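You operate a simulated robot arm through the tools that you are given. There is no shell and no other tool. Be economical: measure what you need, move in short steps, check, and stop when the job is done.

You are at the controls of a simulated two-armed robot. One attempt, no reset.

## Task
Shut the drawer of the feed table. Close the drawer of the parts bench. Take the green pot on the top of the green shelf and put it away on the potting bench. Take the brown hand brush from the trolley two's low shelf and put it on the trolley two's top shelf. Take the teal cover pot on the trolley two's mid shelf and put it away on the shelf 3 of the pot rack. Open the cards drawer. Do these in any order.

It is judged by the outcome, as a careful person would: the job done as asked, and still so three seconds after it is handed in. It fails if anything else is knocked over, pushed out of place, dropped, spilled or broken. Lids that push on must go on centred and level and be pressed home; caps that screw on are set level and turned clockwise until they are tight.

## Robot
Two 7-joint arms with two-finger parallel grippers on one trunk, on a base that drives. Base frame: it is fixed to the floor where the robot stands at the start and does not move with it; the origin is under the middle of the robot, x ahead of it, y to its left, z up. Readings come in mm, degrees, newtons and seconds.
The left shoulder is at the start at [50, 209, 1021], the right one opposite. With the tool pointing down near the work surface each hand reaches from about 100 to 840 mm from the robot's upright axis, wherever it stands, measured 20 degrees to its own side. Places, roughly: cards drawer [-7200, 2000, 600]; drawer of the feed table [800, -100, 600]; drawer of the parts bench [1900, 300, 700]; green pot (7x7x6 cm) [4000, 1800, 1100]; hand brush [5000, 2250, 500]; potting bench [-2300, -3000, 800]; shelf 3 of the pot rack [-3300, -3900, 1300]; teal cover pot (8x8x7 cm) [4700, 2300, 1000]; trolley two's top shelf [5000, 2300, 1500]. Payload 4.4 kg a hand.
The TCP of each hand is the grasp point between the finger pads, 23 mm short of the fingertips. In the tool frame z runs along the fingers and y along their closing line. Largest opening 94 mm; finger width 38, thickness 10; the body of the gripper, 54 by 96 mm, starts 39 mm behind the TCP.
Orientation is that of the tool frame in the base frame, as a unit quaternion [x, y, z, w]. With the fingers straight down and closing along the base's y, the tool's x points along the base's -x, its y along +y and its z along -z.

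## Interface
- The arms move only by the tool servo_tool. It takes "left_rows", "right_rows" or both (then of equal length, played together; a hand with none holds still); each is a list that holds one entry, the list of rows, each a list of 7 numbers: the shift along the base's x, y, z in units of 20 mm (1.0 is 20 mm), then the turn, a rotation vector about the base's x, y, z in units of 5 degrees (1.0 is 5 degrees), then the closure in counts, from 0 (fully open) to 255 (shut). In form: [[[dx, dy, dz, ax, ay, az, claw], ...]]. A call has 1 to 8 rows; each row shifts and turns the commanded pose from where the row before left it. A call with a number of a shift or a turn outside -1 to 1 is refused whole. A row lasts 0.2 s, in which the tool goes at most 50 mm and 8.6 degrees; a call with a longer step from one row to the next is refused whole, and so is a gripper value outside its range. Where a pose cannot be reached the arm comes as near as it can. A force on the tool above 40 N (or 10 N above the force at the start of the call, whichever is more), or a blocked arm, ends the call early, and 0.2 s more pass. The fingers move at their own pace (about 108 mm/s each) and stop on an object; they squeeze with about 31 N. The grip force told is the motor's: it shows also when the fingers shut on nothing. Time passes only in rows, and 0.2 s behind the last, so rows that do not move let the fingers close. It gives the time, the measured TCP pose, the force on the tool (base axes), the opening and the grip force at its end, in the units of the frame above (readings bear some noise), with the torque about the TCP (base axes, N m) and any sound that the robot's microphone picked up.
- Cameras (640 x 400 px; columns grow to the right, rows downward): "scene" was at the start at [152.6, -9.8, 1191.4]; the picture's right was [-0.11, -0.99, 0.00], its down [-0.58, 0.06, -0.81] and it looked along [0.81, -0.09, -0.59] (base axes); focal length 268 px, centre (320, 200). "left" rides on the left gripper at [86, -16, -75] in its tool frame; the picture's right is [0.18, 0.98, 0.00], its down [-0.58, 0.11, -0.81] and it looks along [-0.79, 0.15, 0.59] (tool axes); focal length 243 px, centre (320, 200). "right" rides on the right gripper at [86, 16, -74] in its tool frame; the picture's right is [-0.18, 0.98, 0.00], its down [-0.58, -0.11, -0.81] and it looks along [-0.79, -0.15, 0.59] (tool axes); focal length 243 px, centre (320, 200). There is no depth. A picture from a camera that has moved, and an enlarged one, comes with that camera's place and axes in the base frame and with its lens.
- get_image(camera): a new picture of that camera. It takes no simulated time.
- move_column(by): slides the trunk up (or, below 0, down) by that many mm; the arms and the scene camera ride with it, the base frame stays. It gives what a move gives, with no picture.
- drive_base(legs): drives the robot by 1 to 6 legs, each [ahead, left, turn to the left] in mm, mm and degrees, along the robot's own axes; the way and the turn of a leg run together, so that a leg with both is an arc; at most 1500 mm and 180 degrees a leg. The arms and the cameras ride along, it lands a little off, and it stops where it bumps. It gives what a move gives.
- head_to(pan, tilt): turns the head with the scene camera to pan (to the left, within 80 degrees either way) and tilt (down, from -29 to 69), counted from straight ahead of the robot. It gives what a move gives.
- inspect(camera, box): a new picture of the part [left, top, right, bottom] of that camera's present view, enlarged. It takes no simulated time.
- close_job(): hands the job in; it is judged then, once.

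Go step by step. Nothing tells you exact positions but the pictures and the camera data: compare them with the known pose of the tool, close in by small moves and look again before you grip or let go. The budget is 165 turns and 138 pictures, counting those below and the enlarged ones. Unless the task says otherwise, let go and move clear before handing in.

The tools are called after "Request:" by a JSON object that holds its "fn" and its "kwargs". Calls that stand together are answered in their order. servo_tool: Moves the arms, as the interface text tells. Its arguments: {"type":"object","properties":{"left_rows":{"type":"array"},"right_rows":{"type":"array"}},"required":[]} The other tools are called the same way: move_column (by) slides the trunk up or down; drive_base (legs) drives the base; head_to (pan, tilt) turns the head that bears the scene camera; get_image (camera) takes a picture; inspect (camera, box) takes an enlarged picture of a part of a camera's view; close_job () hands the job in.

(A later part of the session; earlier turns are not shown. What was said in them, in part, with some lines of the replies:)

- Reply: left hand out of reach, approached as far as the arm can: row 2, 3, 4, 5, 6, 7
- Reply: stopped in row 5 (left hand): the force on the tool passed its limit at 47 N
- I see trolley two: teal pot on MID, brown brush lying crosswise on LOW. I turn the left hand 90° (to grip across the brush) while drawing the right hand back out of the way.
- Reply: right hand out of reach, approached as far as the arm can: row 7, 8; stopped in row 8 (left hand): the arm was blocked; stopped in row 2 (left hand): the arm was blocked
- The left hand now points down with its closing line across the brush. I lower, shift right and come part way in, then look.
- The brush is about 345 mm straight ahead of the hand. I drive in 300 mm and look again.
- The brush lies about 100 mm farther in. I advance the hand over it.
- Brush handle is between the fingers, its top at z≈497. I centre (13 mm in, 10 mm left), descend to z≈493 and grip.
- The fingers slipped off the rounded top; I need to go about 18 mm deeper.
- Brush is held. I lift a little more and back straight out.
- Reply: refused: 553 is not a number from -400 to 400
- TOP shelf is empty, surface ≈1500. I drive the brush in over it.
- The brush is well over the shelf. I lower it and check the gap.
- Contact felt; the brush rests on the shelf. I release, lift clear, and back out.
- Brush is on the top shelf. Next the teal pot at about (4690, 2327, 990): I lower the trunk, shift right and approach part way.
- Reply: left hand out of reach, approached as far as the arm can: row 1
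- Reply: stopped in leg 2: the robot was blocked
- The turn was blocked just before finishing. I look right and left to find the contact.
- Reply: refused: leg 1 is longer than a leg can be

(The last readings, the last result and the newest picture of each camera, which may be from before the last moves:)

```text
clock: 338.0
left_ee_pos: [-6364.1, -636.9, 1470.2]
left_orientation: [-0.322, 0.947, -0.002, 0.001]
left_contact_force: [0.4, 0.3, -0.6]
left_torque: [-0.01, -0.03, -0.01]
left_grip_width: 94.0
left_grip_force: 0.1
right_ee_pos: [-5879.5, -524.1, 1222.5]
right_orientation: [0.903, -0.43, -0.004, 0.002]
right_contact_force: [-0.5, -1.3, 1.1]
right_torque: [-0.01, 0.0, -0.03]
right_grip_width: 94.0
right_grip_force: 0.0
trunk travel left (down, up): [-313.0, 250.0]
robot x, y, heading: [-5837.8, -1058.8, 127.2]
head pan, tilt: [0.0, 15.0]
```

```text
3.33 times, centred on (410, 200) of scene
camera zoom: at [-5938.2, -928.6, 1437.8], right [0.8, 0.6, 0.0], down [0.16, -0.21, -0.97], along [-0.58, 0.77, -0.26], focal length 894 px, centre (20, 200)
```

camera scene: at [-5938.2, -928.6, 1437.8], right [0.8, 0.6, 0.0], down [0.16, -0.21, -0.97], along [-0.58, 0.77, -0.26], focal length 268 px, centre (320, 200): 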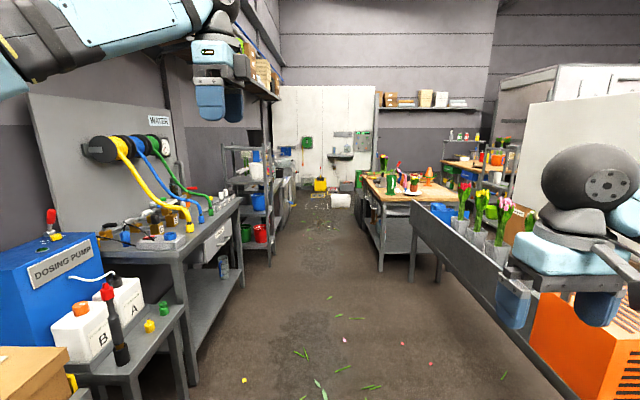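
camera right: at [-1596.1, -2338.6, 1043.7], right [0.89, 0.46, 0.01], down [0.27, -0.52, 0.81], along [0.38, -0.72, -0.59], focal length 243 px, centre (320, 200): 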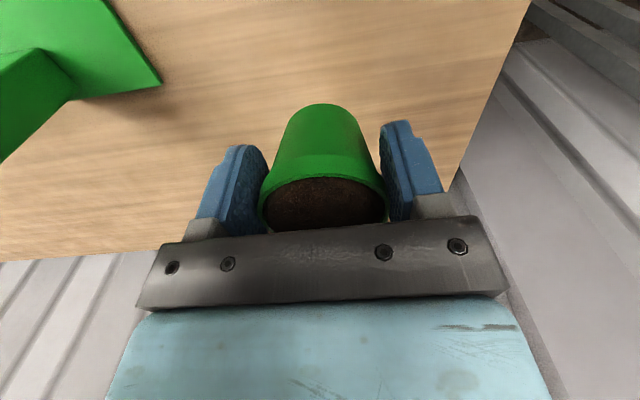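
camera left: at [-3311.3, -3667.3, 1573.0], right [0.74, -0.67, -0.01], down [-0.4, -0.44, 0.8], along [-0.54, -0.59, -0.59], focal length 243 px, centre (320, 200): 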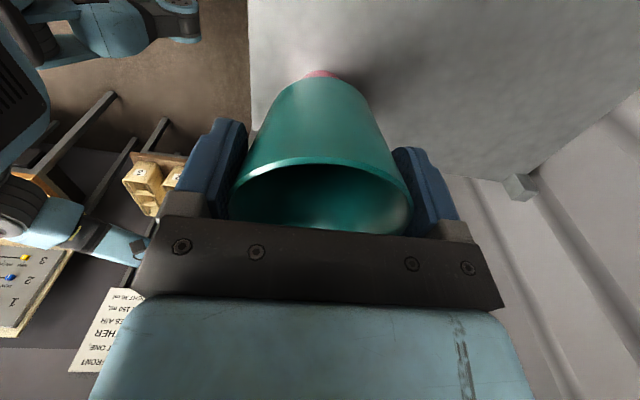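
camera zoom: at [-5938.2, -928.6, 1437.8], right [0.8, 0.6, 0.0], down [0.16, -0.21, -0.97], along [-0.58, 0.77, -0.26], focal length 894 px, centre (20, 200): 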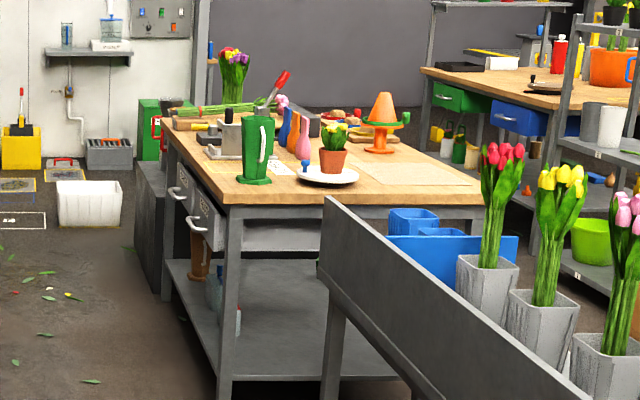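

The packing table has two drawers facing the aisle; the cards drawer should be one of them. I drive alongside, raise the trunk, and turn to face them.

Request:
{"fn": "drive_base", "kwargs": {"legs": [[1400, 50, 0], [1350, 50, 0]]}}

Request:
{"fn": "move_column", "kwargs": {"by": 200}}

Request:
{"fn": "drive_base", "kwargs": {"legs": [[0, 0, -90]]}}

Request:
{"fn": "head_to", "kwargs": {"pan": 0, "tilt": 35}}

Request:
{"fn": "get_image", "kwargs": {"camera": "scene"}}

```text
clock: 351.2
left_ee_pos: [-8097.4, 1448.1, 1470.5]
left_orientation: [-0.328, 0.945, -0.002, 0.0]
left_contact_force: [0.0, 0.2, 0.1]
left_torque: [0.0, 0.04, 0.02]
left_grip_width: 93.7
left_grip_force: 0.1
right_ee_pos: [-7613.8, 1564.5, 1221.8]
right_orientation: [0.906, -0.423, -0.004, 0.001]
right_contact_force: [0.0, -0.6, -0.4]
right_torque: [-0.02, -0.01, 0.0]
right_grip_width: 93.7
right_grip_force: 0.1
trunk travel left (down, up): [-313.0, 250.0]
robot x, y, heading: [-7567.5, 1030.9, 127.7]
head pan, tilt: [0.0, 15.0]
```

```text
clock: 353.3
left_ee_pos: [-8096.6, 1446.3, 1670.5]
left_orientation: [-0.327, 0.945, -0.003, 0.001]
left_contact_force: [0.2, 0.0, -0.5]
left_torque: [0.0, 0.02, 0.03]
left_grip_width: 94.0
left_grip_force: 0.1
right_ee_pos: [-7613.6, 1566.6, 1422.3]
right_orientation: [0.906, -0.424, -0.003, 0.002]
right_contact_force: [-0.3, 0.6, -0.3]
right_torque: [-0.02, -0.04, 0.0]
right_grip_width: 94.0
right_grip_force: 0.0
trunk travel left (down, up): [-513.0, 50.0]
robot x, y, heading: [-7565.4, 1034.3, 127.7]
head pan, tilt: [0.0, 15.0]
```

```text
clock: 357.5
left_ee_pos: [-7166.6, 1575.1, 1670.9]
left_orientation: [0.426, 0.905, -0.002, -0.003]
left_contact_force: [0.4, 0.7, 0.2]
left_torque: [0.03, 0.03, 0.01]
left_grip_width: 94.0
left_grip_force: 0.1
right_ee_pos: [-7035.9, 1094.0, 1421.5]
right_orientation: [-0.351, 0.936, 0.003, 0.002]
right_contact_force: [0.0, 0.1, -0.1]
right_torque: [-0.01, -0.03, -0.03]
right_grip_width: 94.1
right_grip_force: 0.0
trunk travel left (down, up): [-513.0, 50.0]
robot x, y, heading: [-7568.9, 1035.2, 38.9]
head pan, tilt: [0.0, 15.0]
```

```text
clock: 358.4
left_ee_pos: [-7166.8, 1575.5, 1670.5]
left_orientation: [0.427, 0.904, -0.003, -0.002]
left_contact_force: [-0.6, 0.6, 0.8]
left_torque: [-0.01, -0.02, -0.02]
left_grip_width: 93.9
left_grip_force: 0.1
right_ee_pos: [-7036.4, 1093.5, 1421.6]
right_orientation: [-0.351, 0.936, 0.003, 0.001]
right_contact_force: [0.1, 0.5, -0.5]
right_torque: [0.0, 0.0, -0.01]
right_grip_width: 94.2
right_grip_force: 0.1
trunk travel left (down, up): [-513.0, 50.0]
robot x, y, heading: [-7565.5, 1035.7, 39.0]
head pan, tilt: [0.0, 35.0]
```

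```text
44 pictures are left
camera scene: at [-7447.6, 1132.5, 1605.8], right [0.63, -0.78, 0.0], down [-0.44, -0.36, -0.82], along [0.64, 0.52, -0.57], focal length 268 px, centre (320, 200)
```

scene: 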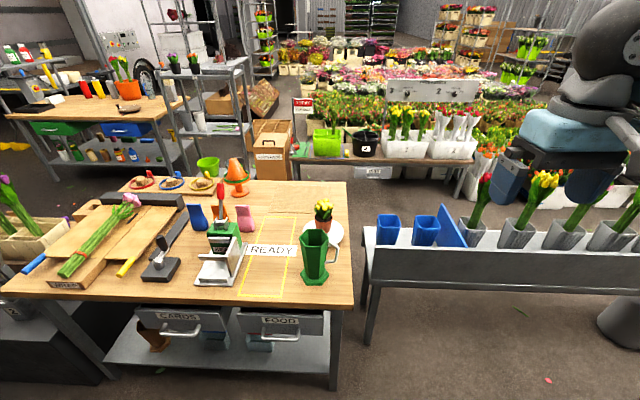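

The left drawer is labelled CARDS. I shift so the left hand lines up with its handle, then lower trunk and arm in front of the table.

Request:
{"fn": "drive_base", "kwargs": {"legs": [[-60, 365, -2]]}}

Request:
{"fn": "move_column", "kwargs": {"by": -400}}

Request:
{"fn": "head_to", "kwargs": {"pan": 10, "tilt": 35}}

Request:
{"fn": "get_image", "kwargs": {"camera": "scene"}}

```text
clock: 362.1
left_ee_pos: [-7415.9, 1813.6, 1670.5]
left_orientation: [0.438, 0.899, -0.002, -0.003]
left_contact_force: [-0.2, -0.1, 0.4]
left_torque: [0.0, -0.02, -0.04]
left_grip_width: 93.8
left_grip_force: 0.1
right_ee_pos: [-7298.9, 1330.4, 1421.8]
right_orientation: [-0.339, 0.941, 0.004, 0.001]
right_contact_force: [0.4, -0.7, 0.9]
right_torque: [0.0, 0.0, 0.03]
right_grip_width: 94.1
right_grip_force: 0.1
trunk travel left (down, up): [-513.0, 50.0]
robot x, y, heading: [-7830.5, 1282.8, 37.7]
head pan, tilt: [0.0, 35.0]
stopped in leg 1: the robot was blocked; the commanded pose is now the measured one
```

```text
clock: 365.9
left_ee_pos: [-7416.5, 1814.0, 1270.1]
left_orientation: [0.438, 0.899, -0.003, -0.004]
left_contact_force: [-0.2, -0.4, 0.9]
left_torque: [0.0, 0.03, 0.0]
left_grip_width: 94.0
left_grip_force: 0.1
right_ee_pos: [-7298.1, 1330.6, 1020.2]
right_orientation: [-0.34, 0.941, 0.003, 0.002]
right_contact_force: [-0.1, -0.8, 0.8]
right_torque: [0.01, 0.0, -0.01]
right_grip_width: 94.1
right_grip_force: 0.1
trunk travel left (down, up): [-113.0, 450.0]
robot x, y, heading: [-7829.3, 1288.2, 37.3]
head pan, tilt: [0.0, 35.0]
```

```text
clock: 366.6
left_ee_pos: [-7416.3, 1814.2, 1269.9]
left_orientation: [0.438, 0.899, -0.003, -0.003]
left_contact_force: [-0.4, 1.2, 0.3]
left_torque: [-0.03, -0.04, 0.02]
left_grip_width: 94.0
left_grip_force: 0.0
right_ee_pos: [-7298.5, 1330.7, 1021.9]
right_orientation: [-0.338, 0.941, 0.004, 0.002]
right_contact_force: [-0.2, 0.0, -0.5]
right_torque: [0.0, 0.0, 0.02]
right_grip_width: 94.1
right_grip_force: 0.1
trunk travel left (down, up): [-113.0, 450.0]
robot x, y, heading: [-7831.6, 1289.3, 37.5]
head pan, tilt: [10.0, 35.0]
```

```text
43 pictures are left
camera scene: at [-7718.8, 1391.5, 1205.7], right [0.74, -0.68, 0.0], down [-0.39, -0.42, -0.82], along [0.55, 0.6, -0.57], focal length 268 px, centre (320, 200)
```

scene: 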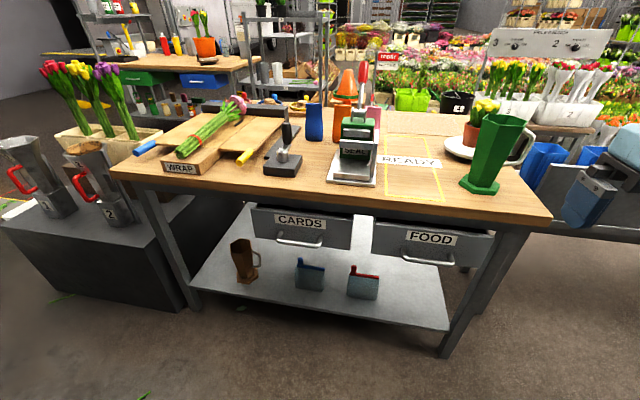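

Triangulation puts the CARDS handle at about (-7342, 1900, 607). I'll tilt the left hand to point forward (fingers closing vertically) while lowering in front of the table.

Request:
{"fn": "move_column", "kwargs": {"by": -80}}

Request:
{"fn": "servo_tool", "kwargs": {"left_rows": [[[0, 0, -1, 0.6, -0.8, 0, 0], [0, 0, -1, 0.6, -0.8, 0, 0], [0, 0, -1, 0.6, -0.8, 0, 0], [0, 0, -1, 0.6, -0.8, 0, 0], [0, 0, -1, 0.6, -0.8, 0, 0], [0, 0, -1, 0.6, -0.8, 0, 0], [0, 0, -1, 0.6, -0.8, 0, 0], [0, 0, -1, 0.6, -0.8, 0, 0]]]}}

Request:
{"fn": "servo_tool", "kwargs": {"left_rows": [[[0, 0, -1, 0.6, -0.8, 0, 0], [0, 0, -1, 0.6, -0.8, 0, 0], [0, 0, -1, 0.6, -0.8, 0, 0], [0, 0, -1, 0.6, -0.8, 0, 0], [0, 0, -1, 0.6, -0.8, 0, 0], [0, 0, -1, 0.6, -0.8, 0, 0], [0, 0, -1, 0.6, -0.8, 0, 0], [0, 0, -1, 0.6, -0.8, 0, 0]]]}}

Request:
{"fn": "get_image", "kwargs": {"camera": "scene"}}

```text
clock: 367.8
left_ee_pos: [-7416.5, 1814.7, 1189.9]
left_orientation: [0.439, 0.898, -0.001, -0.003]
left_contact_force: [-0.3, -0.3, -0.3]
left_torque: [0.0, 0.03, -0.01]
left_grip_width: 94.0
left_grip_force: 0.1
right_ee_pos: [-7299.5, 1330.5, 941.7]
right_orientation: [-0.339, 0.941, 0.004, 0.002]
right_contact_force: [0.8, -0.1, 0.4]
right_torque: [-0.02, 0.0, -0.03]
right_grip_width: 94.2
right_grip_force: 0.1
trunk travel left (down, up): [-33.0, 530.0]
robot x, y, heading: [-7829.4, 1286.8, 37.5]
head pan, tilt: [10.0, 35.0]
```

```text
clock: 369.6
left_ee_pos: [-7415.0, 1814.3, 1030.7]
left_orientation: [0.412, 0.845, 0.303, 0.153]
left_contact_force: [0.1, -0.3, -0.5]
left_torque: [0.03, 0.01, 0.01]
left_grip_width: 94.3
left_grip_force: 0.0
right_ee_pos: [-7298.2, 1330.7, 941.6]
right_orientation: [-0.339, 0.941, 0.003, 0.002]
right_contact_force: [0.7, 0.2, -0.5]
right_torque: [0.01, -0.01, 0.0]
right_grip_width: 94.1
right_grip_force: 0.1
trunk travel left (down, up): [-33.0, 530.0]
robot x, y, heading: [-7833.1, 1283.5, 37.5]
head pan, tilt: [10.0, 35.0]
```

```text
clock: 371.4
left_ee_pos: [-7416.0, 1815.9, 871.6]
left_orientation: [0.335, 0.69, 0.571, 0.291]
left_contact_force: [0.4, 0.2, 0.5]
left_torque: [0.03, 0.0, 0.01]
left_grip_width: 93.9
left_grip_force: 0.1
right_ee_pos: [-7298.7, 1330.7, 942.3]
right_orientation: [-0.339, 0.941, 0.004, 0.001]
right_contact_force: [0.4, 0.5, 0.0]
right_torque: [0.02, 0.01, 0.0]
right_grip_width: 94.0
right_grip_force: 0.1
trunk travel left (down, up): [-33.0, 530.0]
robot x, y, heading: [-7831.6, 1287.1, 37.7]
head pan, tilt: [10.0, 35.0]
```

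```text
42 pictures are left
camera scene: at [-7718.9, 1391.8, 1125.8], right [0.74, -0.67, 0.0], down [-0.39, -0.42, -0.82], along [0.55, 0.6, -0.57], focal length 268 px, centre (320, 200)
```

scene: 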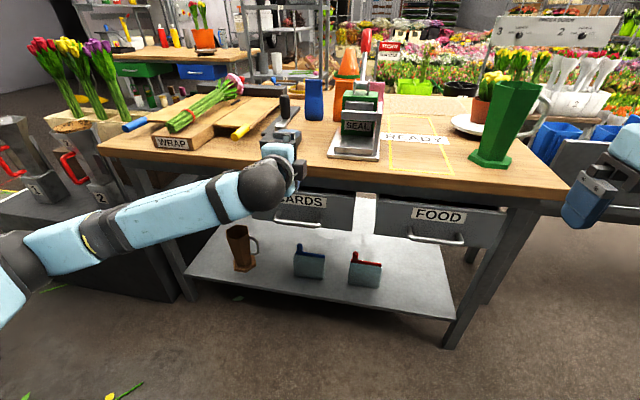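

The hand now points forward. I finish levelling and lower to handle height, keeping 110 mm short of it.

Request:
{"fn": "servo_tool", "kwargs": {"left_rows": [[[-0.1, 0.12, -1, 0.6, -0.8, 0, 0], [-0.1, 0.12, -1, 0, 0, 0, 0], [-0.1, 0.12, -1, 0, 0, 0, 0], [-0.1, 0.12, -1, 0, 0, 0, 0], [-0.1, 0.12, -1, 0, 0, 0, 0], [-0.1, 0.12, -1, 0, 0, 0, 0], [-0.1, 0.12, -1, 0, 0, 0, 0], [0, 0.1, -1, 0, 0, 0, 0]]]}}

Request:
{"fn": "servo_tool", "kwargs": {"left_rows": [[[0, 0, -1, 0, 0, 0, 0], [0, 0, -1, 0, 0, 0, 0], [0, 0, -1, 0, 0, 0, 0], [0, 0, -1, 0, 0, 0, 0], [0, 0, -1, 0, 0, 0, 0]]]}}

Request:
{"fn": "get_image", "kwargs": {"camera": "scene"}}

Request:
{"fn": "get_image", "kwargs": {"camera": "left"}}

```text
clock: 373.2
left_ee_pos: [-7429.6, 1832.6, 711.6]
left_orientation: [0.324, 0.666, 0.599, 0.306]
left_contact_force: [0.2, 0.4, 0.1]
left_torque: [0.01, 0.05, 0.02]
left_grip_width: 94.4
left_grip_force: 0.1
right_ee_pos: [-7297.7, 1329.8, 941.8]
right_orientation: [-0.339, 0.941, 0.003, 0.002]
right_contact_force: [0.3, 0.3, -0.2]
right_torque: [0.01, 0.01, -0.03]
right_grip_width: 94.2
right_grip_force: 0.1
trunk travel left (down, up): [-33.0, 530.0]
robot x, y, heading: [-7833.5, 1289.6, 37.7]
head pan, tilt: [10.0, 35.0]
```

```text
clock: 374.4
left_ee_pos: [-7430.6, 1833.3, 608.8]
left_orientation: [0.323, 0.664, 0.601, 0.306]
left_contact_force: [-0.5, -0.1, -0.2]
left_torque: [-0.04, 0.0, -0.03]
left_grip_width: 93.9
left_grip_force: 0.0
right_ee_pos: [-7298.9, 1331.4, 941.9]
right_orientation: [-0.339, 0.941, 0.004, 0.002]
right_contact_force: [0.2, 0.9, -0.4]
right_torque: [0.05, 0.01, 0.03]
right_grip_width: 93.9
right_grip_force: 0.1
trunk travel left (down, up): [-33.0, 530.0]
robot x, y, heading: [-7831.0, 1286.1, 37.7]
head pan, tilt: [10.0, 35.0]
```

```text
41 pictures are left
camera scene: at [-7718.8, 1391.5, 1125.8], right [0.74, -0.67, 0.0], down [-0.39, -0.42, -0.82], along [0.55, 0.6, -0.57], focal length 268 px, centre (320, 200)
```

scene: 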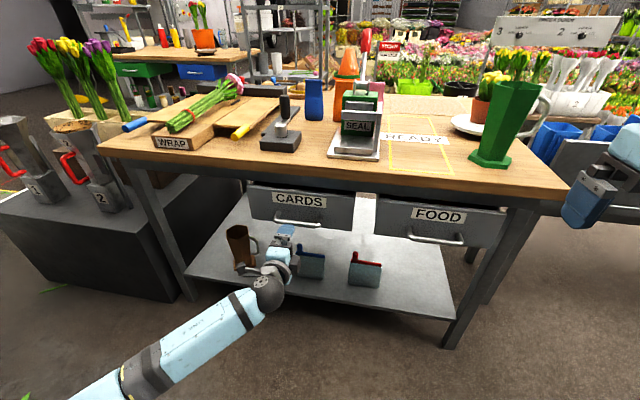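

```text
40 pictures are left
camera left: at [-7543.8, 1855.9, 599.7], right [-0.05, 0.22, 0.98], down [-0.28, -0.94, 0.19], along [0.96, -0.27, 0.11], focal length 243 px, centre (320, 200)
```

left: 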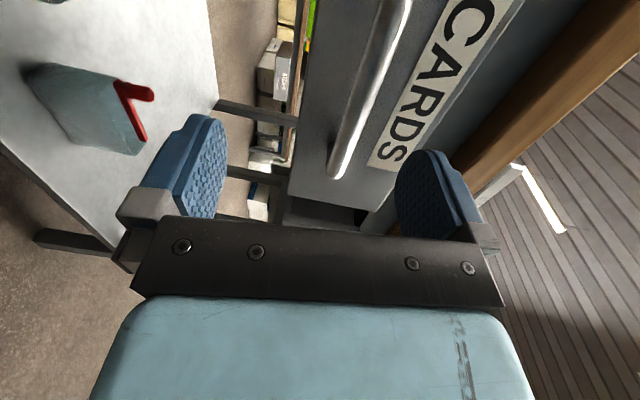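

The wrist view shows the bar some 23 mm above the hand's axis and 60–110 mm ahead. I raise and check again.

Request:
{"fn": "servo_tool", "kwargs": {"left_rows": [[[0, 0, 0.6, 0, 0, 0, 0], [0, 0, 0.6, 0, 0, 0, 0], [0.4, 0.3, 0, 0, 0, 0, 0], [0.4, 0.3, 0, 0, 0, 0, 0]]]}}

Request:
{"fn": "get_image", "kwargs": {"camera": "left"}}

Request:
{"fn": "inspect", "kwargs": {"camera": "scene", "box": [220, 170, 380, 270]}}

```text
clock: 375.4
left_ee_pos: [-7414.1, 1845.2, 634.2]
left_orientation: [0.324, 0.665, 0.599, 0.307]
left_contact_force: [-0.7, -0.9, 0.5]
left_torque: [0.01, -0.02, -0.01]
left_grip_width: 94.1
left_grip_force: 0.1
right_ee_pos: [-7297.9, 1331.3, 941.4]
right_orientation: [-0.338, 0.941, 0.004, 0.002]
right_contact_force: [0.7, -0.4, 0.1]
right_torque: [-0.01, -0.04, 0.03]
right_grip_width: 93.8
right_grip_force: 0.1
trunk travel left (down, up): [-33.0, 530.0]
robot x, y, heading: [-7829.0, 1285.2, 37.4]
head pan, tilt: [10.0, 35.0]
```

```text
39 pictures are left
camera left: at [-7527.8, 1867.8, 624.0], right [-0.05, 0.22, 0.97], down [-0.28, -0.94, 0.19], along [0.96, -0.27, 0.11], focal length 243 px, centre (320, 200)
```

left: 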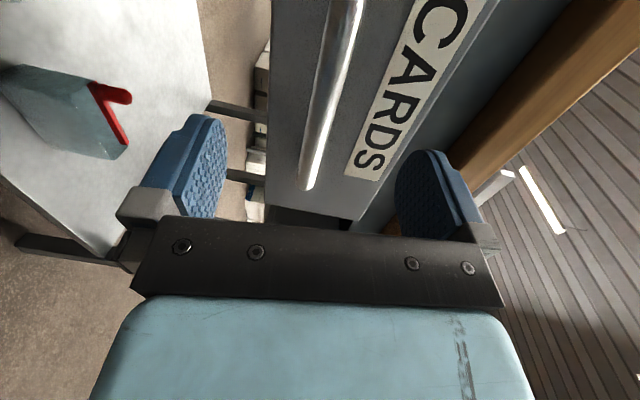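

```text
4.00 times, centred on (300, 220) of scene
camera zoom: at [-7718.8, 1391.5, 1125.7], right [0.74, -0.67, 0.0], down [-0.39, -0.42, -0.82], along [0.55, 0.6, -0.57], focal length 1073 px, centre (400, 120)
```

zoom: 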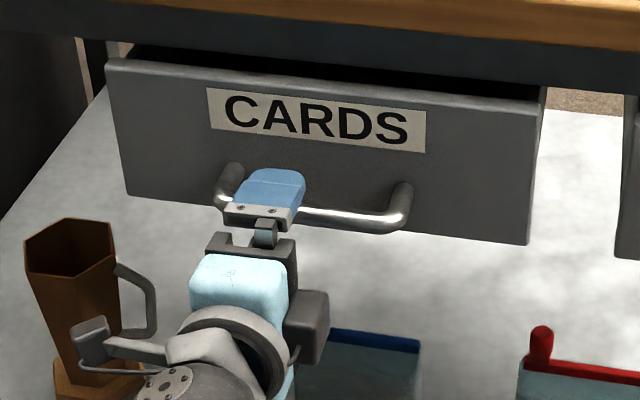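

Bar is ~45 mm ahead and aligned. I half-close the fingers, advance over the bar and grip.

Request:
{"fn": "servo_tool", "kwargs": {"left_rows": [[[0, 0, 0.15, 0, 0, 0, 120], [0.4, 0.3, 0, 0, 0, 0, 120], [0.4, 0.3, 0, 0, 0, 0, 120], [0.4, 0.3, 0, 0, 0, 0, 120], [0.4, 0.3, 0, 0, 0, 0, 120]]]}}

Request:
{"fn": "get_image", "kwargs": {"camera": "left"}}

Request:
{"fn": "inspect", "kwargs": {"camera": "scene", "box": [220, 170, 380, 270]}}

```text
clock: 376.6
left_ee_pos: [-7382.7, 1868.2, 636.2]
left_orientation: [0.324, 0.665, 0.6, 0.306]
left_contact_force: [0.5, -0.8, -0.3]
left_torque: [-0.03, -0.01, 0.01]
left_grip_width: 49.6
left_grip_force: 0.1
right_ee_pos: [-7298.2, 1329.8, 941.8]
right_orientation: [-0.339, 0.941, 0.004, 0.002]
right_contact_force: [-0.4, 0.5, 0.9]
right_torque: [0.02, 0.01, -0.03]
right_grip_width: 93.7
right_grip_force: 0.1
trunk travel left (down, up): [-33.0, 530.0]
robot x, y, heading: [-7829.6, 1284.9, 37.4]
head pan, tilt: [10.0, 35.0]
```

```text
37 pictures are left
camera left: at [-7495.6, 1891.6, 626.5], right [-0.05, 0.22, 0.97], down [-0.28, -0.94, 0.2], along [0.96, -0.27, 0.11], focal length 243 px, centre (320, 200)
```

left: 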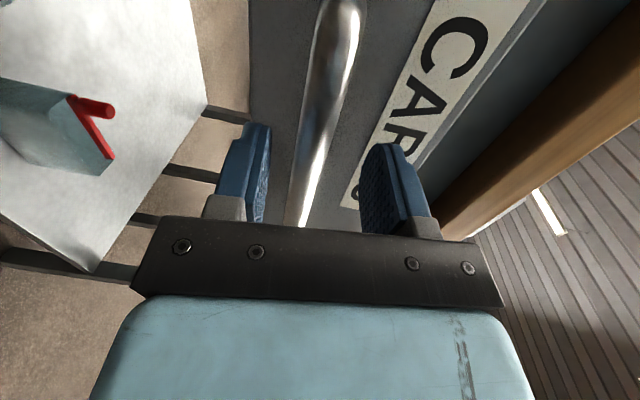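

```text
4.00 times, centred on (300, 220) of scene
camera zoom: at [-7718.8, 1391.5, 1125.7], right [0.74, -0.67, 0.0], down [-0.39, -0.42, -0.82], along [0.55, 0.6, -0.57], focal length 1073 px, centre (400, 120)
```

zoom: 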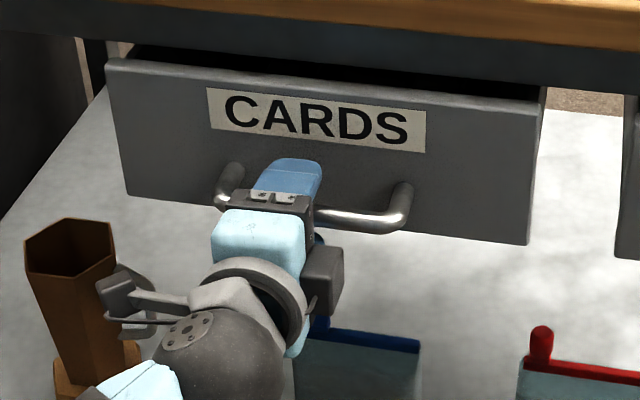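

Request:
{"fn": "servo_tool", "kwargs": {"left_rows": [[[0.32, 0.24, 0, 0, 0, 0, 120], [0, 0, 0, 0, 0, 0, 255], [0, 0, 0, 0, 0, 0, 255], [0, 0, 0, 0, 0, 0, 255]]]}}

Request:
{"fn": "servo_tool", "kwargs": {"left_rows": [[[-0.4, -0.3, 0, 0, 0, 0, 255], [-0.6, -0.45, 0, 0, 0, 0, 255], [-0.6, -0.45, 0, 0, 0, 0, 255], [-0.6, -0.45, 0, 0, 0, 0, 255]]]}}

Request:
{"fn": "get_image", "kwargs": {"camera": "scene"}}

```text
clock: 377.8
left_ee_pos: [-7377.4, 1872.1, 630.5]
left_orientation: [0.328, 0.667, 0.598, 0.301]
left_contact_force: [-1.3, -1.0, -9.3]
left_torque: [1.42, 1.36, -0.46]
left_grip_width: 16.2
left_grip_force: 44.9
right_ee_pos: [-7299.3, 1331.3, 942.8]
right_orientation: [-0.338, 0.941, 0.004, 0.002]
right_contact_force: [0.3, 0.7, 0.2]
right_torque: [0.04, -0.01, -0.03]
right_grip_width: 94.1
right_grip_force: 0.1
trunk travel left (down, up): [-33.0, 530.0]
robot x, y, heading: [-7831.0, 1290.5, 37.4]
head pan, tilt: [10.0, 35.0]
stopped in row 4 (left hand): the force on the tool passed its limit at 42 N (the readings are from after the stop); the commanded pose is now the measured one
```

```text
clock: 378.8
left_ee_pos: [-7420.0, 1841.0, 630.6]
left_orientation: [0.325, 0.667, 0.598, 0.303]
left_contact_force: [-3.8, 0.3, -15.1]
left_torque: [1.25, 1.1, 0.02]
left_grip_width: 16.2
left_grip_force: 45.2
right_ee_pos: [-7297.4, 1330.2, 941.7]
right_orientation: [-0.338, 0.941, 0.002, 0.0]
right_contact_force: [-0.6, 0.0, 0.7]
right_torque: [-0.01, 0.0, -0.01]
right_grip_width: 93.8
right_grip_force: 0.0
trunk travel left (down, up): [-33.0, 530.0]
robot x, y, heading: [-7832.3, 1287.0, 37.5]
head pan, tilt: [10.0, 35.0]
```

```text
35 pictures are left
camera scene: at [-7718.1, 1392.6, 1125.5], right [0.74, -0.67, 0.0], down [-0.39, -0.42, -0.82], along [0.55, 0.6, -0.57], focal length 268 px, centre (320, 200)
```

scene: 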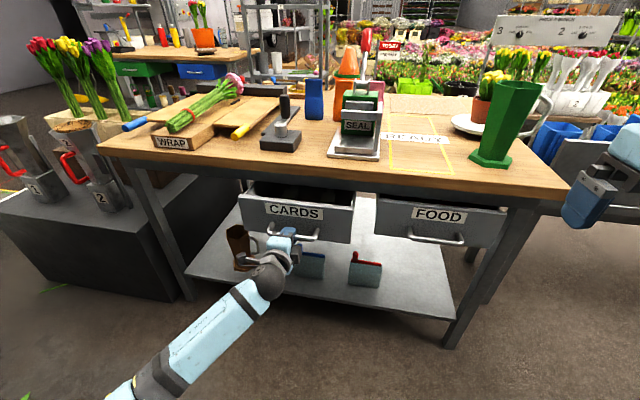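

The drawer is coming out. I keep pulling.

Request:
{"fn": "servo_tool", "kwargs": {"left_rows": [[[-0.6, -0.45, 0, 0, 0, 0, 255], [-0.6, -0.45, 0, 0, 0, 0, 255], [-0.6, -0.45, 0, 0, 0, 0, 255], [-0.6, -0.45, 0, 0, 0, 0, 255], [-0.6, -0.45, 0, 0, 0, 0, 255], [-0.6, -0.45, 0, 0, 0, 0, 255], [-0.6, -0.45, 0, 0, 0, 0, 255], [-0.6, -0.45, 0, 0, 0, 0, 255]]]}}

Request:
{"fn": "get_image", "kwargs": {"camera": "scene"}}

```text
clock: 380.6
left_ee_pos: [-7516.8, 1768.1, 630.1]
left_orientation: [0.326, 0.669, 0.596, 0.302]
left_contact_force: [-3.5, 2.5, -32.8]
left_torque: [1.21, 1.23, 0.14]
left_grip_width: 16.3
left_grip_force: 45.4
right_ee_pos: [-7297.1, 1332.8, 940.7]
right_orientation: [-0.338, 0.941, 0.002, 0.002]
right_contact_force: [0.1, 0.1, 0.3]
right_torque: [0.01, -0.02, 0.0]
right_grip_width: 94.1
right_grip_force: 0.2
trunk travel left (down, up): [-33.0, 530.0]
robot x, y, heading: [-7829.0, 1286.8, 37.5]
head pan, tilt: [10.0, 35.0]
```

```text
34 pictures are left
camera scene: at [-7717.5, 1393.7, 1125.1], right [0.74, -0.67, 0.0], down [-0.39, -0.43, -0.82], along [0.55, 0.6, -0.58], focal length 268 px, centre (320, 200)
```

scene: 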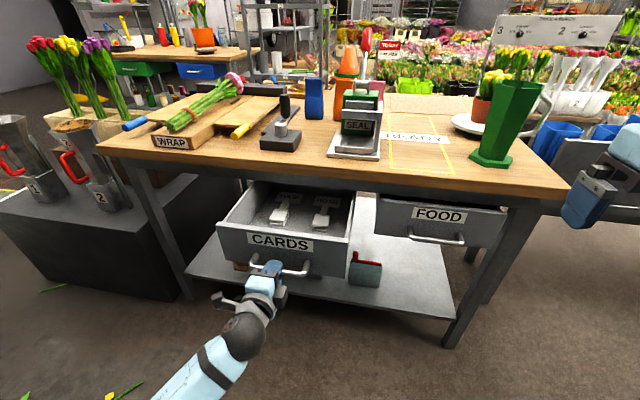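

Request:
{"fn": "servo_tool", "kwargs": {"left_rows": [[[0, 0, -0.2, 0, 0, 0, 255], [-0.4, -0.3, -0.1, 0, 0, 0, 255], [-0.6, -0.45, 0, 0, 0, 0, 255], [-0.6, -0.45, 0, 0, 0, 0, 255], [-0.6, -0.45, 0, 0, 0, 0, 255], [-0.6, -0.45, 0, 0, 0, 0, 255], [-0.6, -0.45, 0, 0, 0, 0, 255]]]}}

Request:
{"fn": "get_image", "kwargs": {"camera": "scene"}}

```text
clock: 381.2
left_ee_pos: [-7520.5, 1767.1, 630.2]
left_orientation: [0.326, 0.663, 0.602, 0.304]
left_contact_force: [11.2, -12.6, -26.6]
left_torque: [1.5, 1.23, 0.46]
left_grip_width: 16.1
left_grip_force: 44.7
right_ee_pos: [-7297.0, 1330.6, 940.4]
right_orientation: [-0.336, 0.942, 0.002, 0.0]
right_contact_force: [0.0, 0.6, 0.3]
right_torque: [0.03, -0.01, 0.01]
right_grip_width: 93.8
right_grip_force: 0.2
trunk travel left (down, up): [-33.0, 530.0]
robot x, y, heading: [-7829.4, 1286.1, 37.5]
head pan, tilt: [10.0, 35.0]
stopped in row 3 (left hand): the force on the tool passed its limit at 49 N (the readings are from after the stop); the commanded pose is now the measured one
```

```text
33 pictures are left
camera scene: at [-7716.1, 1392.7, 1125.1], right [0.73, -0.68, 0.0], down [-0.39, -0.42, -0.82], along [0.55, 0.6, -0.58], focal length 268 px, centre (320, 200)
```

scene: 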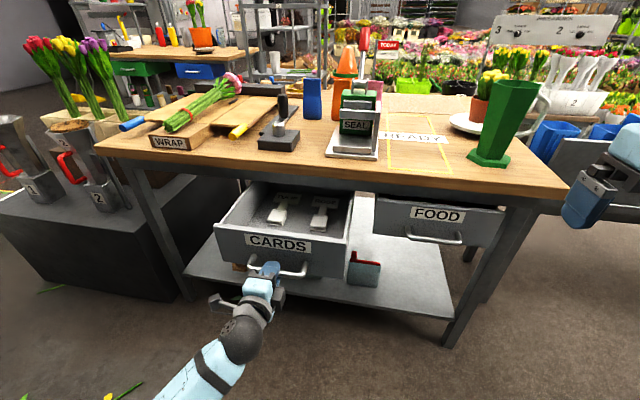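

It stopped at ~177 mm; I ease the side loads and test whether this is the end stop.

Request:
{"fn": "servo_tool", "kwargs": {"left_rows": [[[0.1, -0.12, -0.2, 0, 0, 0, 255], [0, 0, -0.2, 0, 0, 0, 255]]]}}

Request:
{"fn": "servo_tool", "kwargs": {"left_rows": [[[-0.24, -0.18, 0, 0, 0, 0, 255], [-0.24, -0.18, 0, 0, 0, 0, 255], [-0.24, -0.18, 0, 0, 0, 0, 255], [-0.24, -0.18, 0, 0, 0, 0, 255]]]}}

```text
clock: 381.5
left_ee_pos: [-7520.7, 1766.8, 631.0]
left_orientation: [0.327, 0.662, 0.602, 0.303]
left_contact_force: [4.3, -5.8, -13.4]
left_torque: [1.46, 1.23, -0.64]
left_grip_width: 15.9
left_grip_force: 44.9
right_ee_pos: [-7297.6, 1327.6, 940.4]
right_orientation: [-0.337, 0.942, 0.002, 0.001]
right_contact_force: [0.3, 0.4, -0.8]
right_torque: [-0.04, 0.01, 0.03]
right_grip_width: 94.0
right_grip_force: 0.0
trunk travel left (down, up): [-33.0, 530.0]
robot x, y, heading: [-7824.3, 1284.5, 37.0]
head pan, tilt: [10.0, 35.0]
stopped in row 1 (left hand): the force on the tool passed its limit at 48 N (the readings are from after the stop); the commanded pose is now the measured one
```

```text
clock: 382.0
left_ee_pos: [-7521.4, 1766.5, 631.0]
left_orientation: [0.329, 0.66, 0.604, 0.303]
left_contact_force: [8.3, -9.3, -19.6]
left_torque: [1.18, 1.03, -0.38]
left_grip_width: 16.0
left_grip_force: 45.5
right_ee_pos: [-7296.0, 1326.1, 940.2]
right_orientation: [-0.336, 0.942, 0.004, 0.001]
right_contact_force: [-0.3, 0.2, -0.2]
right_torque: [-0.01, 0.02, 0.02]
right_grip_width: 93.8
right_grip_force: 0.0
trunk travel left (down, up): [-33.0, 530.0]
robot x, y, heading: [-7829.9, 1283.6, 37.6]
head pan, tilt: [10.0, 35.0]
stopped in row 2 (left hand): the force on the tool passed its limit at 45 N (the readings are from after the stop); the commanded pose is now the measured one
```

It is at its end stop, about 180 mm open. I release the handle and move clear.

Request:
{"fn": "servo_tool", "kwargs": {"left_rows": [[[0, 0, 0, 0, 0, 0, 130], [0, 0, 0, 0, 0, 0, 110], [0, 0, 0, 0, 0, 0, 110], [-0.6, -0.45, 0, 0, 0, 0, 110], [-0.6, -0.45, 0, 0, 0, 0, 110], [-0.6, -0.45, 0, 0, 0, 0, 110], [-0.6, -0.45, 0, 0, 0, 0, 110], [-0.6, -0.45, 0, 0, 0, 0, 110]]]}}

Request:
{"fn": "get_image", "kwargs": {"camera": "scene"}}

```text
clock: 384.0
left_ee_pos: [-7595.9, 1783.8, 645.0]
left_orientation: [0.299, 0.654, 0.642, 0.265]
left_contact_force: [0.2, -1.0, -1.1]
left_torque: [-0.01, 0.0, 0.01]
left_grip_width: 53.3
left_grip_force: 0.1
right_ee_pos: [-7298.8, 1329.1, 940.4]
right_orientation: [-0.334, 0.943, 0.001, 0.001]
right_contact_force: [0.4, 0.1, -0.4]
right_torque: [0.07, 0.03, 0.0]
right_grip_width: 93.9
right_grip_force: 0.0
trunk travel left (down, up): [-33.0, 530.0]
robot x, y, heading: [-7829.8, 1284.4, 37.1]
head pan, tilt: [10.0, 35.0]
stopped in row 8 (left hand): the arm was blocked; the commanded pose is now the measured one
```

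```text
32 pictures are left
camera scene: at [-7717.4, 1393.8, 1124.3], right [0.73, -0.68, 0.0], down [-0.39, -0.42, -0.82], along [0.56, 0.6, -0.58], focal length 268 px, centre (320, 200)
```

scene: 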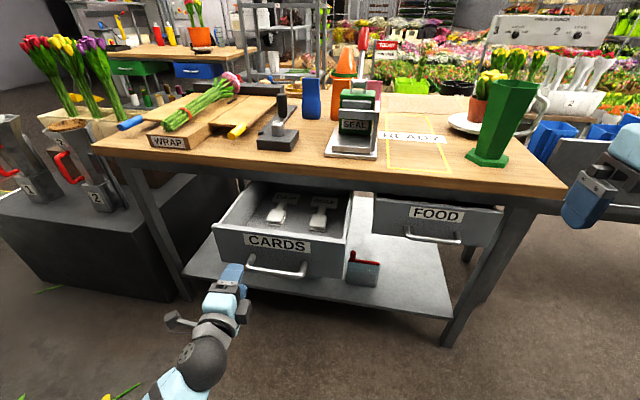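

The arm itself was blocked, so the drawer may have more travel. I look at what the left arm touches.

Request:
{"fn": "head_to", "kwargs": {"pan": 70, "tilt": 50}}

Request:
{"fn": "get_image", "kwargs": {"camera": "scene"}}

```text
clock: 385.3
left_ee_pos: [-7598.2, 1785.7, 645.5]
left_orientation: [0.294, 0.657, 0.641, 0.265]
left_contact_force: [-0.2, -0.2, -0.6]
left_torque: [0.01, -0.03, 0.02]
left_grip_width: 53.5
left_grip_force: 0.0
right_ee_pos: [-7297.2, 1330.0, 941.8]
right_orientation: [-0.336, 0.942, -0.001, 0.001]
right_contact_force: [-0.3, 0.6, 0.3]
right_torque: [0.04, 0.01, 0.03]
right_grip_width: 94.2
right_grip_force: 0.2
trunk travel left (down, up): [-33.0, 530.0]
robot x, y, heading: [-7826.4, 1281.1, 37.1]
head pan, tilt: [70.0, 50.0]
```

```text
31 pictures are left
camera scene: at [-7799.9, 1405.0, 1103.1], right [0.96, 0.3, 0.0], down [0.23, -0.74, -0.64], along [-0.19, 0.61, -0.77], focal length 268 px, centre (320, 200)
```

scene: 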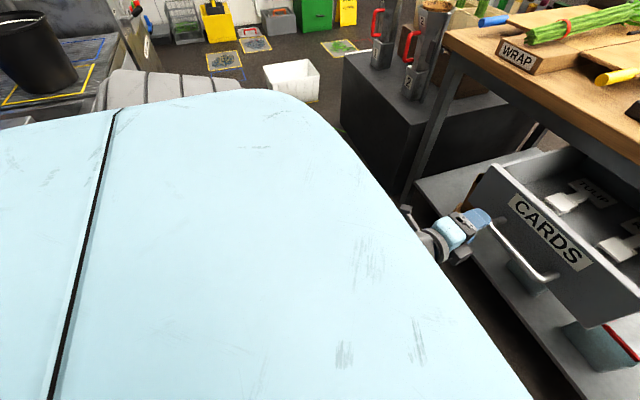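

A counter stands close behind the left shoulder, so the folded arm jams. I tilt the hand to about 45° (wrist higher) to get a freer pulling posture.

Request:
{"fn": "servo_tool", "kwargs": {"left_rows": [[[0, 0, 0.5, -0.6, 0.8, -0.15, 110], [0, 0, 0.5, -0.6, 0.8, -0.15, 110], [0, 0, 0.5, -0.6, 0.8, -0.15, 110], [0, 0, 0.5, -0.6, 0.8, -0.15, 110], [0, 0, 0.5, -0.6, 0.8, -0.15, 110], [0, 0, 0.5, -0.6, 0.8, -0.15, 110], [0, 0, 0.5, -0.6, 0.8, -0.15, 110], [0, 0, 0.5, -0.6, 0.8, -0.15, 110]]]}}

Request:
{"fn": "head_to", "kwargs": {"pan": 10, "tilt": 40}}

Request:
{"fn": "get_image", "kwargs": {"camera": "scene"}}

Request:
{"fn": "get_image", "kwargs": {"camera": "left"}}

```text
clock: 387.1
left_ee_pos: [-7598.0, 1777.6, 728.8]
left_orientation: [0.434, 0.803, 0.372, 0.166]
left_contact_force: [0.1, -0.2, 0.7]
left_torque: [-0.01, 0.0, -0.01]
left_grip_width: 53.7
left_grip_force: 0.0
right_ee_pos: [-7297.4, 1325.6, 942.4]
right_orientation: [-0.336, 0.942, 0.003, 0.002]
right_contact_force: [0.7, -0.5, -0.2]
right_torque: [0.0, 0.02, -0.02]
right_grip_width: 93.9
right_grip_force: 0.1
trunk travel left (down, up): [-33.0, 530.0]
robot x, y, heading: [-7832.4, 1287.2, 37.1]
head pan, tilt: [70.0, 50.0]
```

```text
clock: 388.4
left_ee_pos: [-7596.6, 1778.2, 729.6]
left_orientation: [0.434, 0.803, 0.372, 0.167]
left_contact_force: [-0.4, -0.3, -0.6]
left_torque: [-0.04, 0.0, -0.03]
left_grip_width: 53.5
left_grip_force: 0.1
right_ee_pos: [-7296.4, 1326.1, 941.7]
right_orientation: [-0.336, 0.942, 0.003, 0.001]
right_contact_force: [-0.6, 0.2, -0.5]
right_torque: [-0.03, -0.01, -0.01]
right_grip_width: 93.8
right_grip_force: 0.0
trunk travel left (down, up): [-33.0, 530.0]
robot x, y, heading: [-7829.7, 1282.3, 37.5]
head pan, tilt: [10.0, 40.0]
```

```text
30 pictures are left
camera scene: at [-7719.4, 1387.4, 1118.2], right [0.73, -0.68, 0.0], down [-0.44, -0.47, -0.77], along [0.52, 0.56, -0.64], focal length 268 px, centre (320, 200)
```

scene: 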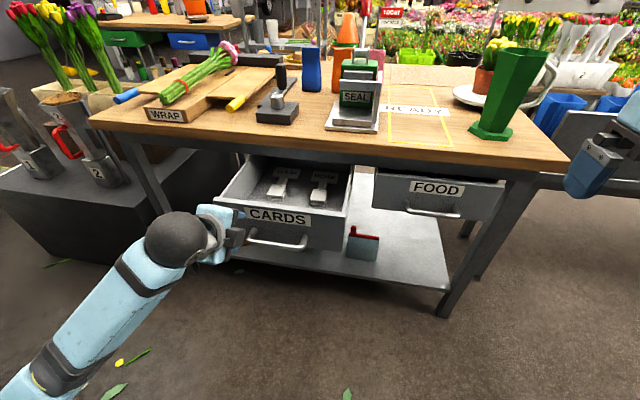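

```text
29 pictures are left
camera left: at [-7700.3, 1808.7, 772.8], right [0.46, 0.49, 0.74], down [-0.08, -0.81, 0.59], along [0.89, -0.33, -0.33], focal length 243 px, centre (320, 200)
```

left: 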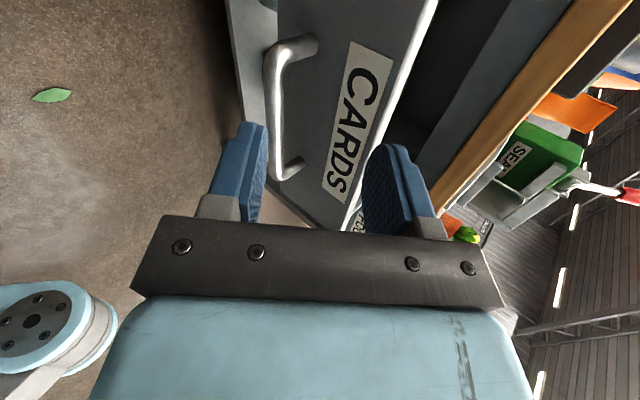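

Request:
{"fn": "servo_tool", "kwargs": {"left_rows": [[[0.49, -0.49, -0.7, 0, 0, 0, 110], [0.49, -0.49, -0.7, 0, 0, 0, 110], [0.49, -0.49, -0.7, 0, 0, 0, 110], [0.49, -0.49, -0.75, 0, 0, 0, 110]]]}}

Request:
{"fn": "get_image", "kwargs": {"camera": "left"}}

Request:
{"fn": "inspect", "kwargs": {"camera": "scene", "box": [180, 150, 380, 275]}}

```text
clock: 389.4
left_ee_pos: [-7558.3, 1739.0, 671.2]
left_orientation: [0.433, 0.803, 0.373, 0.167]
left_contact_force: [-0.5, -0.2, 0.3]
left_torque: [-0.01, 0.01, 0.0]
left_grip_width: 53.7
left_grip_force: 0.1
right_ee_pos: [-7297.7, 1325.8, 942.4]
right_orientation: [-0.336, 0.942, 0.003, 0.003]
right_contact_force: [0.8, 0.3, 0.2]
right_torque: [0.01, -0.02, 0.01]
right_grip_width: 94.0
right_grip_force: 0.1
trunk travel left (down, up): [-33.0, 530.0]
robot x, y, heading: [-7833.9, 1286.2, 37.1]
head pan, tilt: [10.0, 40.0]
```

```text
28 pictures are left
camera left: at [-7661.3, 1770.5, 715.1], right [0.46, 0.49, 0.74], down [-0.08, -0.81, 0.59], along [0.88, -0.33, -0.33], focal length 243 px, centre (320, 200)
```

left: 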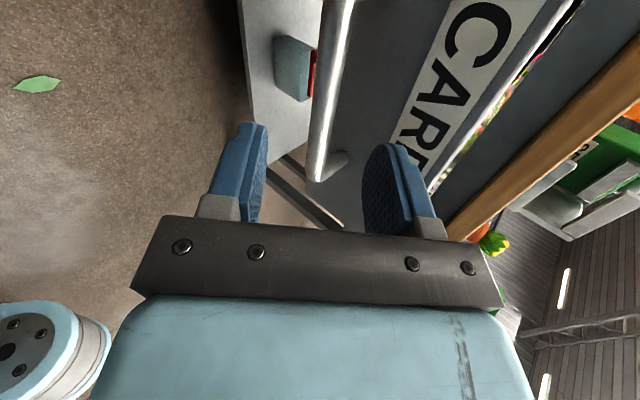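

```text
3.20 times, centred on (280, 212) of scene
camera zoom: at [-7719.3, 1387.4, 1118.2], right [0.73, -0.68, 0.0], down [-0.44, -0.47, -0.77], along [0.52, 0.56, -0.64], focal length 858 px, centre (448, 160)
```

zoom: 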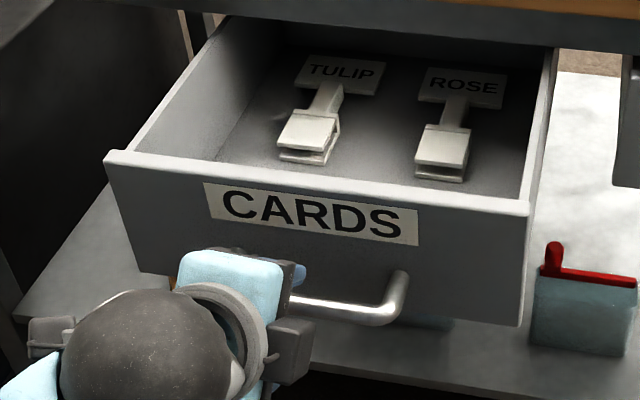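

Request:
{"fn": "servo_tool", "kwargs": {"left_rows": [[[0.545, 0.425, -0.53, 0, 0, 0, 110], [0.545, 0.425, -0.53, 0, 0, 0, 110], [0.545, 0.425, -0.53, 0, 0, 0, 110]]]}}

Request:
{"fn": "get_image", "kwargs": {"camera": "left"}}

```text
clock: 390.2
left_ee_pos: [-7526.0, 1764.8, 640.1]
left_orientation: [0.434, 0.803, 0.372, 0.166]
left_contact_force: [0.4, -0.1, -0.1]
left_torque: [-0.03, 0.0, -0.03]
left_grip_width: 53.4
left_grip_force: 0.0
right_ee_pos: [-7298.0, 1325.9, 941.2]
right_orientation: [-0.335, 0.942, 0.003, 0.002]
right_contact_force: [0.9, 0.9, -0.4]
right_torque: [0.01, -0.01, -0.04]
right_grip_width: 94.0
right_grip_force: 0.1
trunk travel left (down, up): [-33.0, 530.0]
robot x, y, heading: [-7828.8, 1283.7, 37.1]
head pan, tilt: [10.0, 40.0]
```

```text
26 pictures are left
camera left: at [-7628.9, 1795.0, 683.8], right [0.46, 0.49, 0.74], down [-0.08, -0.81, 0.59], along [0.89, -0.33, -0.33], focal length 243 px, centre (320, 200)
```

left: 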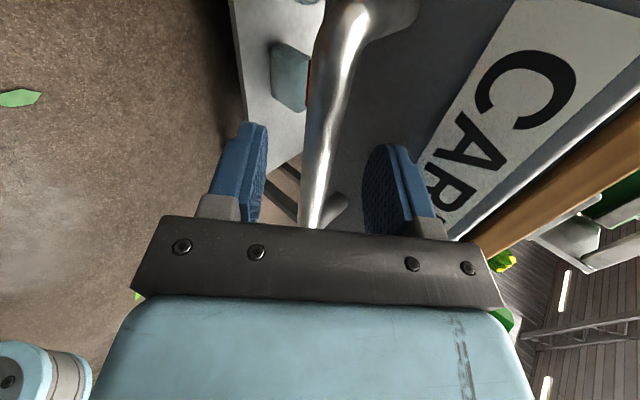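

Bar is between the fingers. I grip and pull gently backwards.

Request:
{"fn": "servo_tool", "kwargs": {"left_rows": [[[0, 0, 0, 0, 0, 0, 170], [0, 0, 0, 0, 0, 0, 200], [0, 0, 0, 0, 0, 0, 255], [0, 0, 0, 0, 0, 0, 255]]]}}

Request:
{"fn": "servo_tool", "kwargs": {"left_rows": [[[-0.3, -0.22, 0, 0, 0, 0, 255], [-0.3, -0.22, 0, 0, 0, 0, 255], [-0.3, -0.22, 0, 0, 0, 0, 255], [-0.3, -0.22, 0, 0, 0, 0, 255], [-0.3, -0.22, 0, 0, 0, 0, 255], [-0.3, -0.22, 0, 0, 0, 0, 255]]]}}

Request:
{"fn": "get_image", "kwargs": {"camera": "scene"}}

```text
clock: 391.2
left_ee_pos: [-7525.4, 1763.1, 640.0]
left_orientation: [0.432, 0.805, 0.371, 0.167]
left_contact_force: [-0.6, -1.5, -1.8]
left_torque: [-1.09, -0.71, 1.44]
left_grip_width: 18.1
left_grip_force: 45.0
right_ee_pos: [-7298.4, 1326.4, 940.2]
right_orientation: [-0.337, 0.942, 0.003, 0.002]
right_contact_force: [0.7, 0.4, -0.2]
right_torque: [0.05, -0.01, 0.0]
right_grip_width: 94.2
right_grip_force: 0.0
trunk travel left (down, up): [-33.0, 530.0]
robot x, y, heading: [-7826.9, 1283.9, 37.1]
head pan, tilt: [10.0, 40.0]
```

```text
clock: 392.6
left_ee_pos: [-7561.4, 1736.0, 640.5]
left_orientation: [0.433, 0.804, 0.373, 0.166]
left_contact_force: [-3.1, 2.3, -0.2]
left_torque: [-1.15, -0.89, 0.96]
left_grip_width: 18.3
left_grip_force: 44.3
right_ee_pos: [-7297.0, 1326.1, 941.0]
right_orientation: [-0.336, 0.942, 0.003, 0.002]
right_contact_force: [0.3, -0.1, 0.4]
right_torque: [0.0, 0.0, -0.03]
right_grip_width: 93.8
right_grip_force: 0.1
trunk travel left (down, up): [-33.0, 530.0]
robot x, y, heading: [-7830.9, 1287.6, 37.0]
head pan, tilt: [10.0, 40.0]
```

```text
25 pictures are left
camera scene: at [-7719.6, 1387.8, 1118.2], right [0.73, -0.68, 0.0], down [-0.44, -0.47, -0.77], along [0.52, 0.56, -0.64], focal length 268 px, centre (320, 200)
```

scene: 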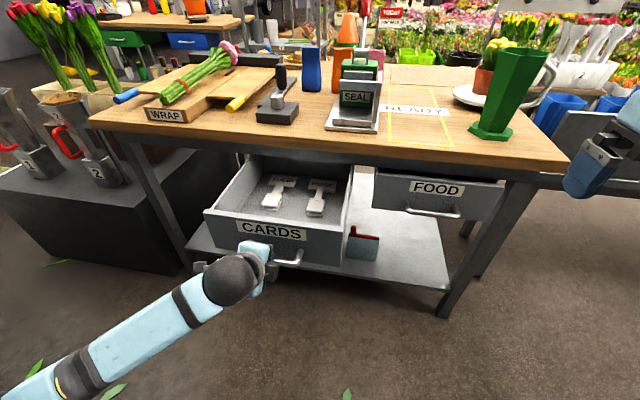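

It moves freely with more travel. I continue slowly.

Request:
{"fn": "servo_tool", "kwargs": {"left_rows": [[[-0.4, -0.3, 0, 0, 0, 0, 255], [-0.4, -0.3, 0, 0, 0, 0, 255], [-0.4, -0.3, 0, 0, 0, 0, 255], [-0.4, -0.3, 0, 0, 0, 0, 255], [-0.4, -0.3, 0, 0, 0, 0, 255], [-0.4, -0.3, 0, 0, 0, 0, 255], [-0.4, -0.3, 0, 0, 0, 0, 255], [-0.4, -0.3, 0, 0, 0, 0, 255]]]}}

Request:
{"fn": "get_image", "kwargs": {"camera": "scene"}}

```text
clock: 394.0
left_ee_pos: [-7606.1, 1702.6, 640.8]
left_orientation: [0.432, 0.803, 0.375, 0.167]
left_contact_force: [7.6, 4.6, -7.0]
left_torque: [-1.17, -1.03, 1.1]
left_grip_width: 18.2
left_grip_force: 44.5
right_ee_pos: [-7296.6, 1326.0, 940.9]
right_orientation: [-0.335, 0.942, 0.004, 0.001]
right_contact_force: [-0.1, 0.5, 0.2]
right_torque: [0.01, -0.02, 0.02]
right_grip_width: 94.1
right_grip_force: 0.1
trunk travel left (down, up): [-33.0, 530.0]
robot x, y, heading: [-7829.0, 1287.7, 37.2]
head pan, tilt: [10.0, 40.0]
stopped in row 7 (left hand): the force on the tool passed its limit at 52 N (the readings are from after the stop); the commanded pose is now the measured one
```

```text
24 pictures are left
camera scene: at [-7718.7, 1388.1, 1117.8], right [0.73, -0.68, 0.0], down [-0.44, -0.47, -0.77], along [0.52, 0.56, -0.64], focal length 268 px, centre (320, 200)
```

scene: 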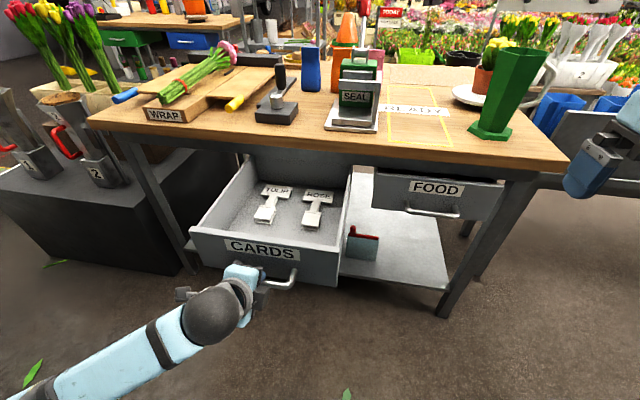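

Now the reaction points straight back into the table: it is the end stop, fully open. I release and withdraw up along the hand's axis.

Request:
{"fn": "servo_tool", "kwargs": {"left_rows": [[[0, 0, 0, 0, 0, 0, 150], [0, 0, 0, 0, 0, 0, 110], [0, 0, 0, 0, 0, 0, 110], [-0.3, -0.22, 0.34, 0, 0, 0, 110], [-0.5, -0.38, 0.56, 0, 0, 0, 110], [-0.5, -0.38, 0.56, 0, 0, 0, 110], [-0.3, -0.22, 0.6, 0, 0, 0, 110]]]}}

Request:
{"fn": "get_image", "kwargs": {"camera": "scene"}}

```text
clock: 395.6
left_ee_pos: [-7632.1, 1680.3, 679.9]
left_orientation: [0.431, 0.803, 0.376, 0.167]
left_contact_force: [-0.1, -0.5, -0.2]
left_torque: [-0.02, 0.0, 0.0]
left_grip_width: 53.3
left_grip_force: 0.0
left hand out of reach, approached as far as the arm can: row 7
right_ee_pos: [-7296.5, 1325.1, 940.8]
right_orientation: [-0.335, 0.942, 0.003, 0.001]
right_contact_force: [0.5, 0.0, -0.2]
right_torque: [0.03, 0.01, 0.02]
right_grip_width: 94.2
right_grip_force: 0.1
trunk travel left (down, up): [-33.0, 530.0]
robot x, y, heading: [-7828.9, 1284.0, 37.0]
head pan, tilt: [10.0, 40.0]
```

```text
23 pictures are left
camera scene: at [-7718.8, 1387.4, 1118.2], right [0.73, -0.68, 0.0], down [-0.44, -0.47, -0.77], along [0.52, 0.56, -0.64], focal length 268 px, centre (320, 200)
```

scene: 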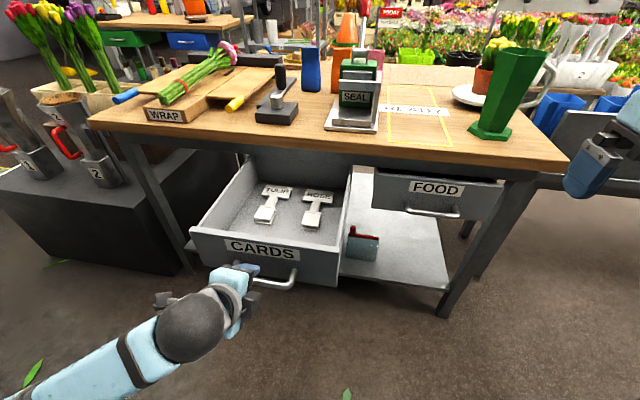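

Drawer stays open and the hand is clear. I raise the trunk to move well away and take a final look.

Request:
{"fn": "move_column", "kwargs": {"by": 200}}

Request:
{"fn": "get_image", "kwargs": {"camera": "scene"}}

```text
clock: 397.8
left_ee_pos: [-7631.9, 1680.5, 880.1]
left_orientation: [0.431, 0.802, 0.377, 0.169]
left_contact_force: [-0.8, 0.6, -0.3]
left_torque: [0.0, -0.01, -0.02]
left_grip_width: 53.5
left_grip_force: 0.1
right_ee_pos: [-7297.1, 1325.7, 1141.8]
right_orientation: [-0.335, 0.942, 0.003, 0.001]
right_contact_force: [0.2, 0.5, 0.7]
right_torque: [0.0, 0.0, 0.01]
right_grip_width: 94.2
right_grip_force: 0.0
trunk travel left (down, up): [-233.0, 330.0]
robot x, y, heading: [-7824.7, 1289.3, 37.1]
head pan, tilt: [10.0, 40.0]
```

```text
22 pictures are left
camera scene: at [-7718.8, 1387.5, 1318.1], right [0.73, -0.68, 0.0], down [-0.44, -0.47, -0.77], along [0.52, 0.56, -0.64], focal length 268 px, centre (320, 200)
```

scene: 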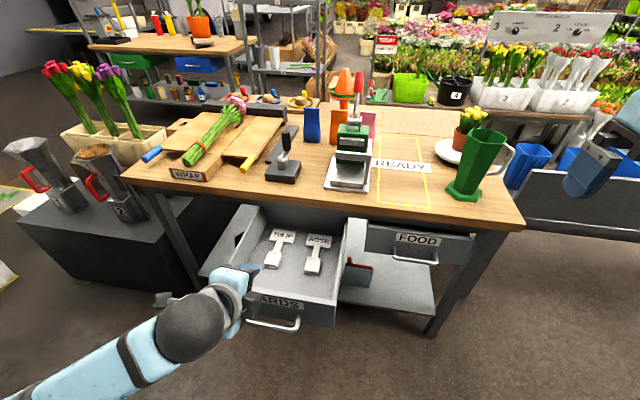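

The cards drawer is fully open and both hands are clear, so all six tasks are done and I hand the job in.

Request:
{"fn": "close_job", "kwargs": {}}

```text
The job is handed in.
```

I finished all six tasks and handed the job in, but the robot touched things along the way that I did not fully check afterwards.

- **Drawers shut:** the feed table drawer and the parts bench drawer are both pushed in to a firm stop.
- **Green pot:** it stands on the potting bench, behind the black tray.
- **Hand brush:** it lies on trolley two's top shelf.
- **Teal cover pot:** it stands on shelf 3 of the pot rack, behind the pink pot.
- **Cards drawer:** it is pulled fully open, about 280 mm.

While driving, the base was blocked once, apparently by a flower trolley near the feed table. Later the right arm pressed against a post of another flower trolley across from trolley two. Near the cards drawer, the base and left arm were stopped, probably by the counter behind. I saw nothing fallen, but I cannot rule out that a trolley shifted slightly.
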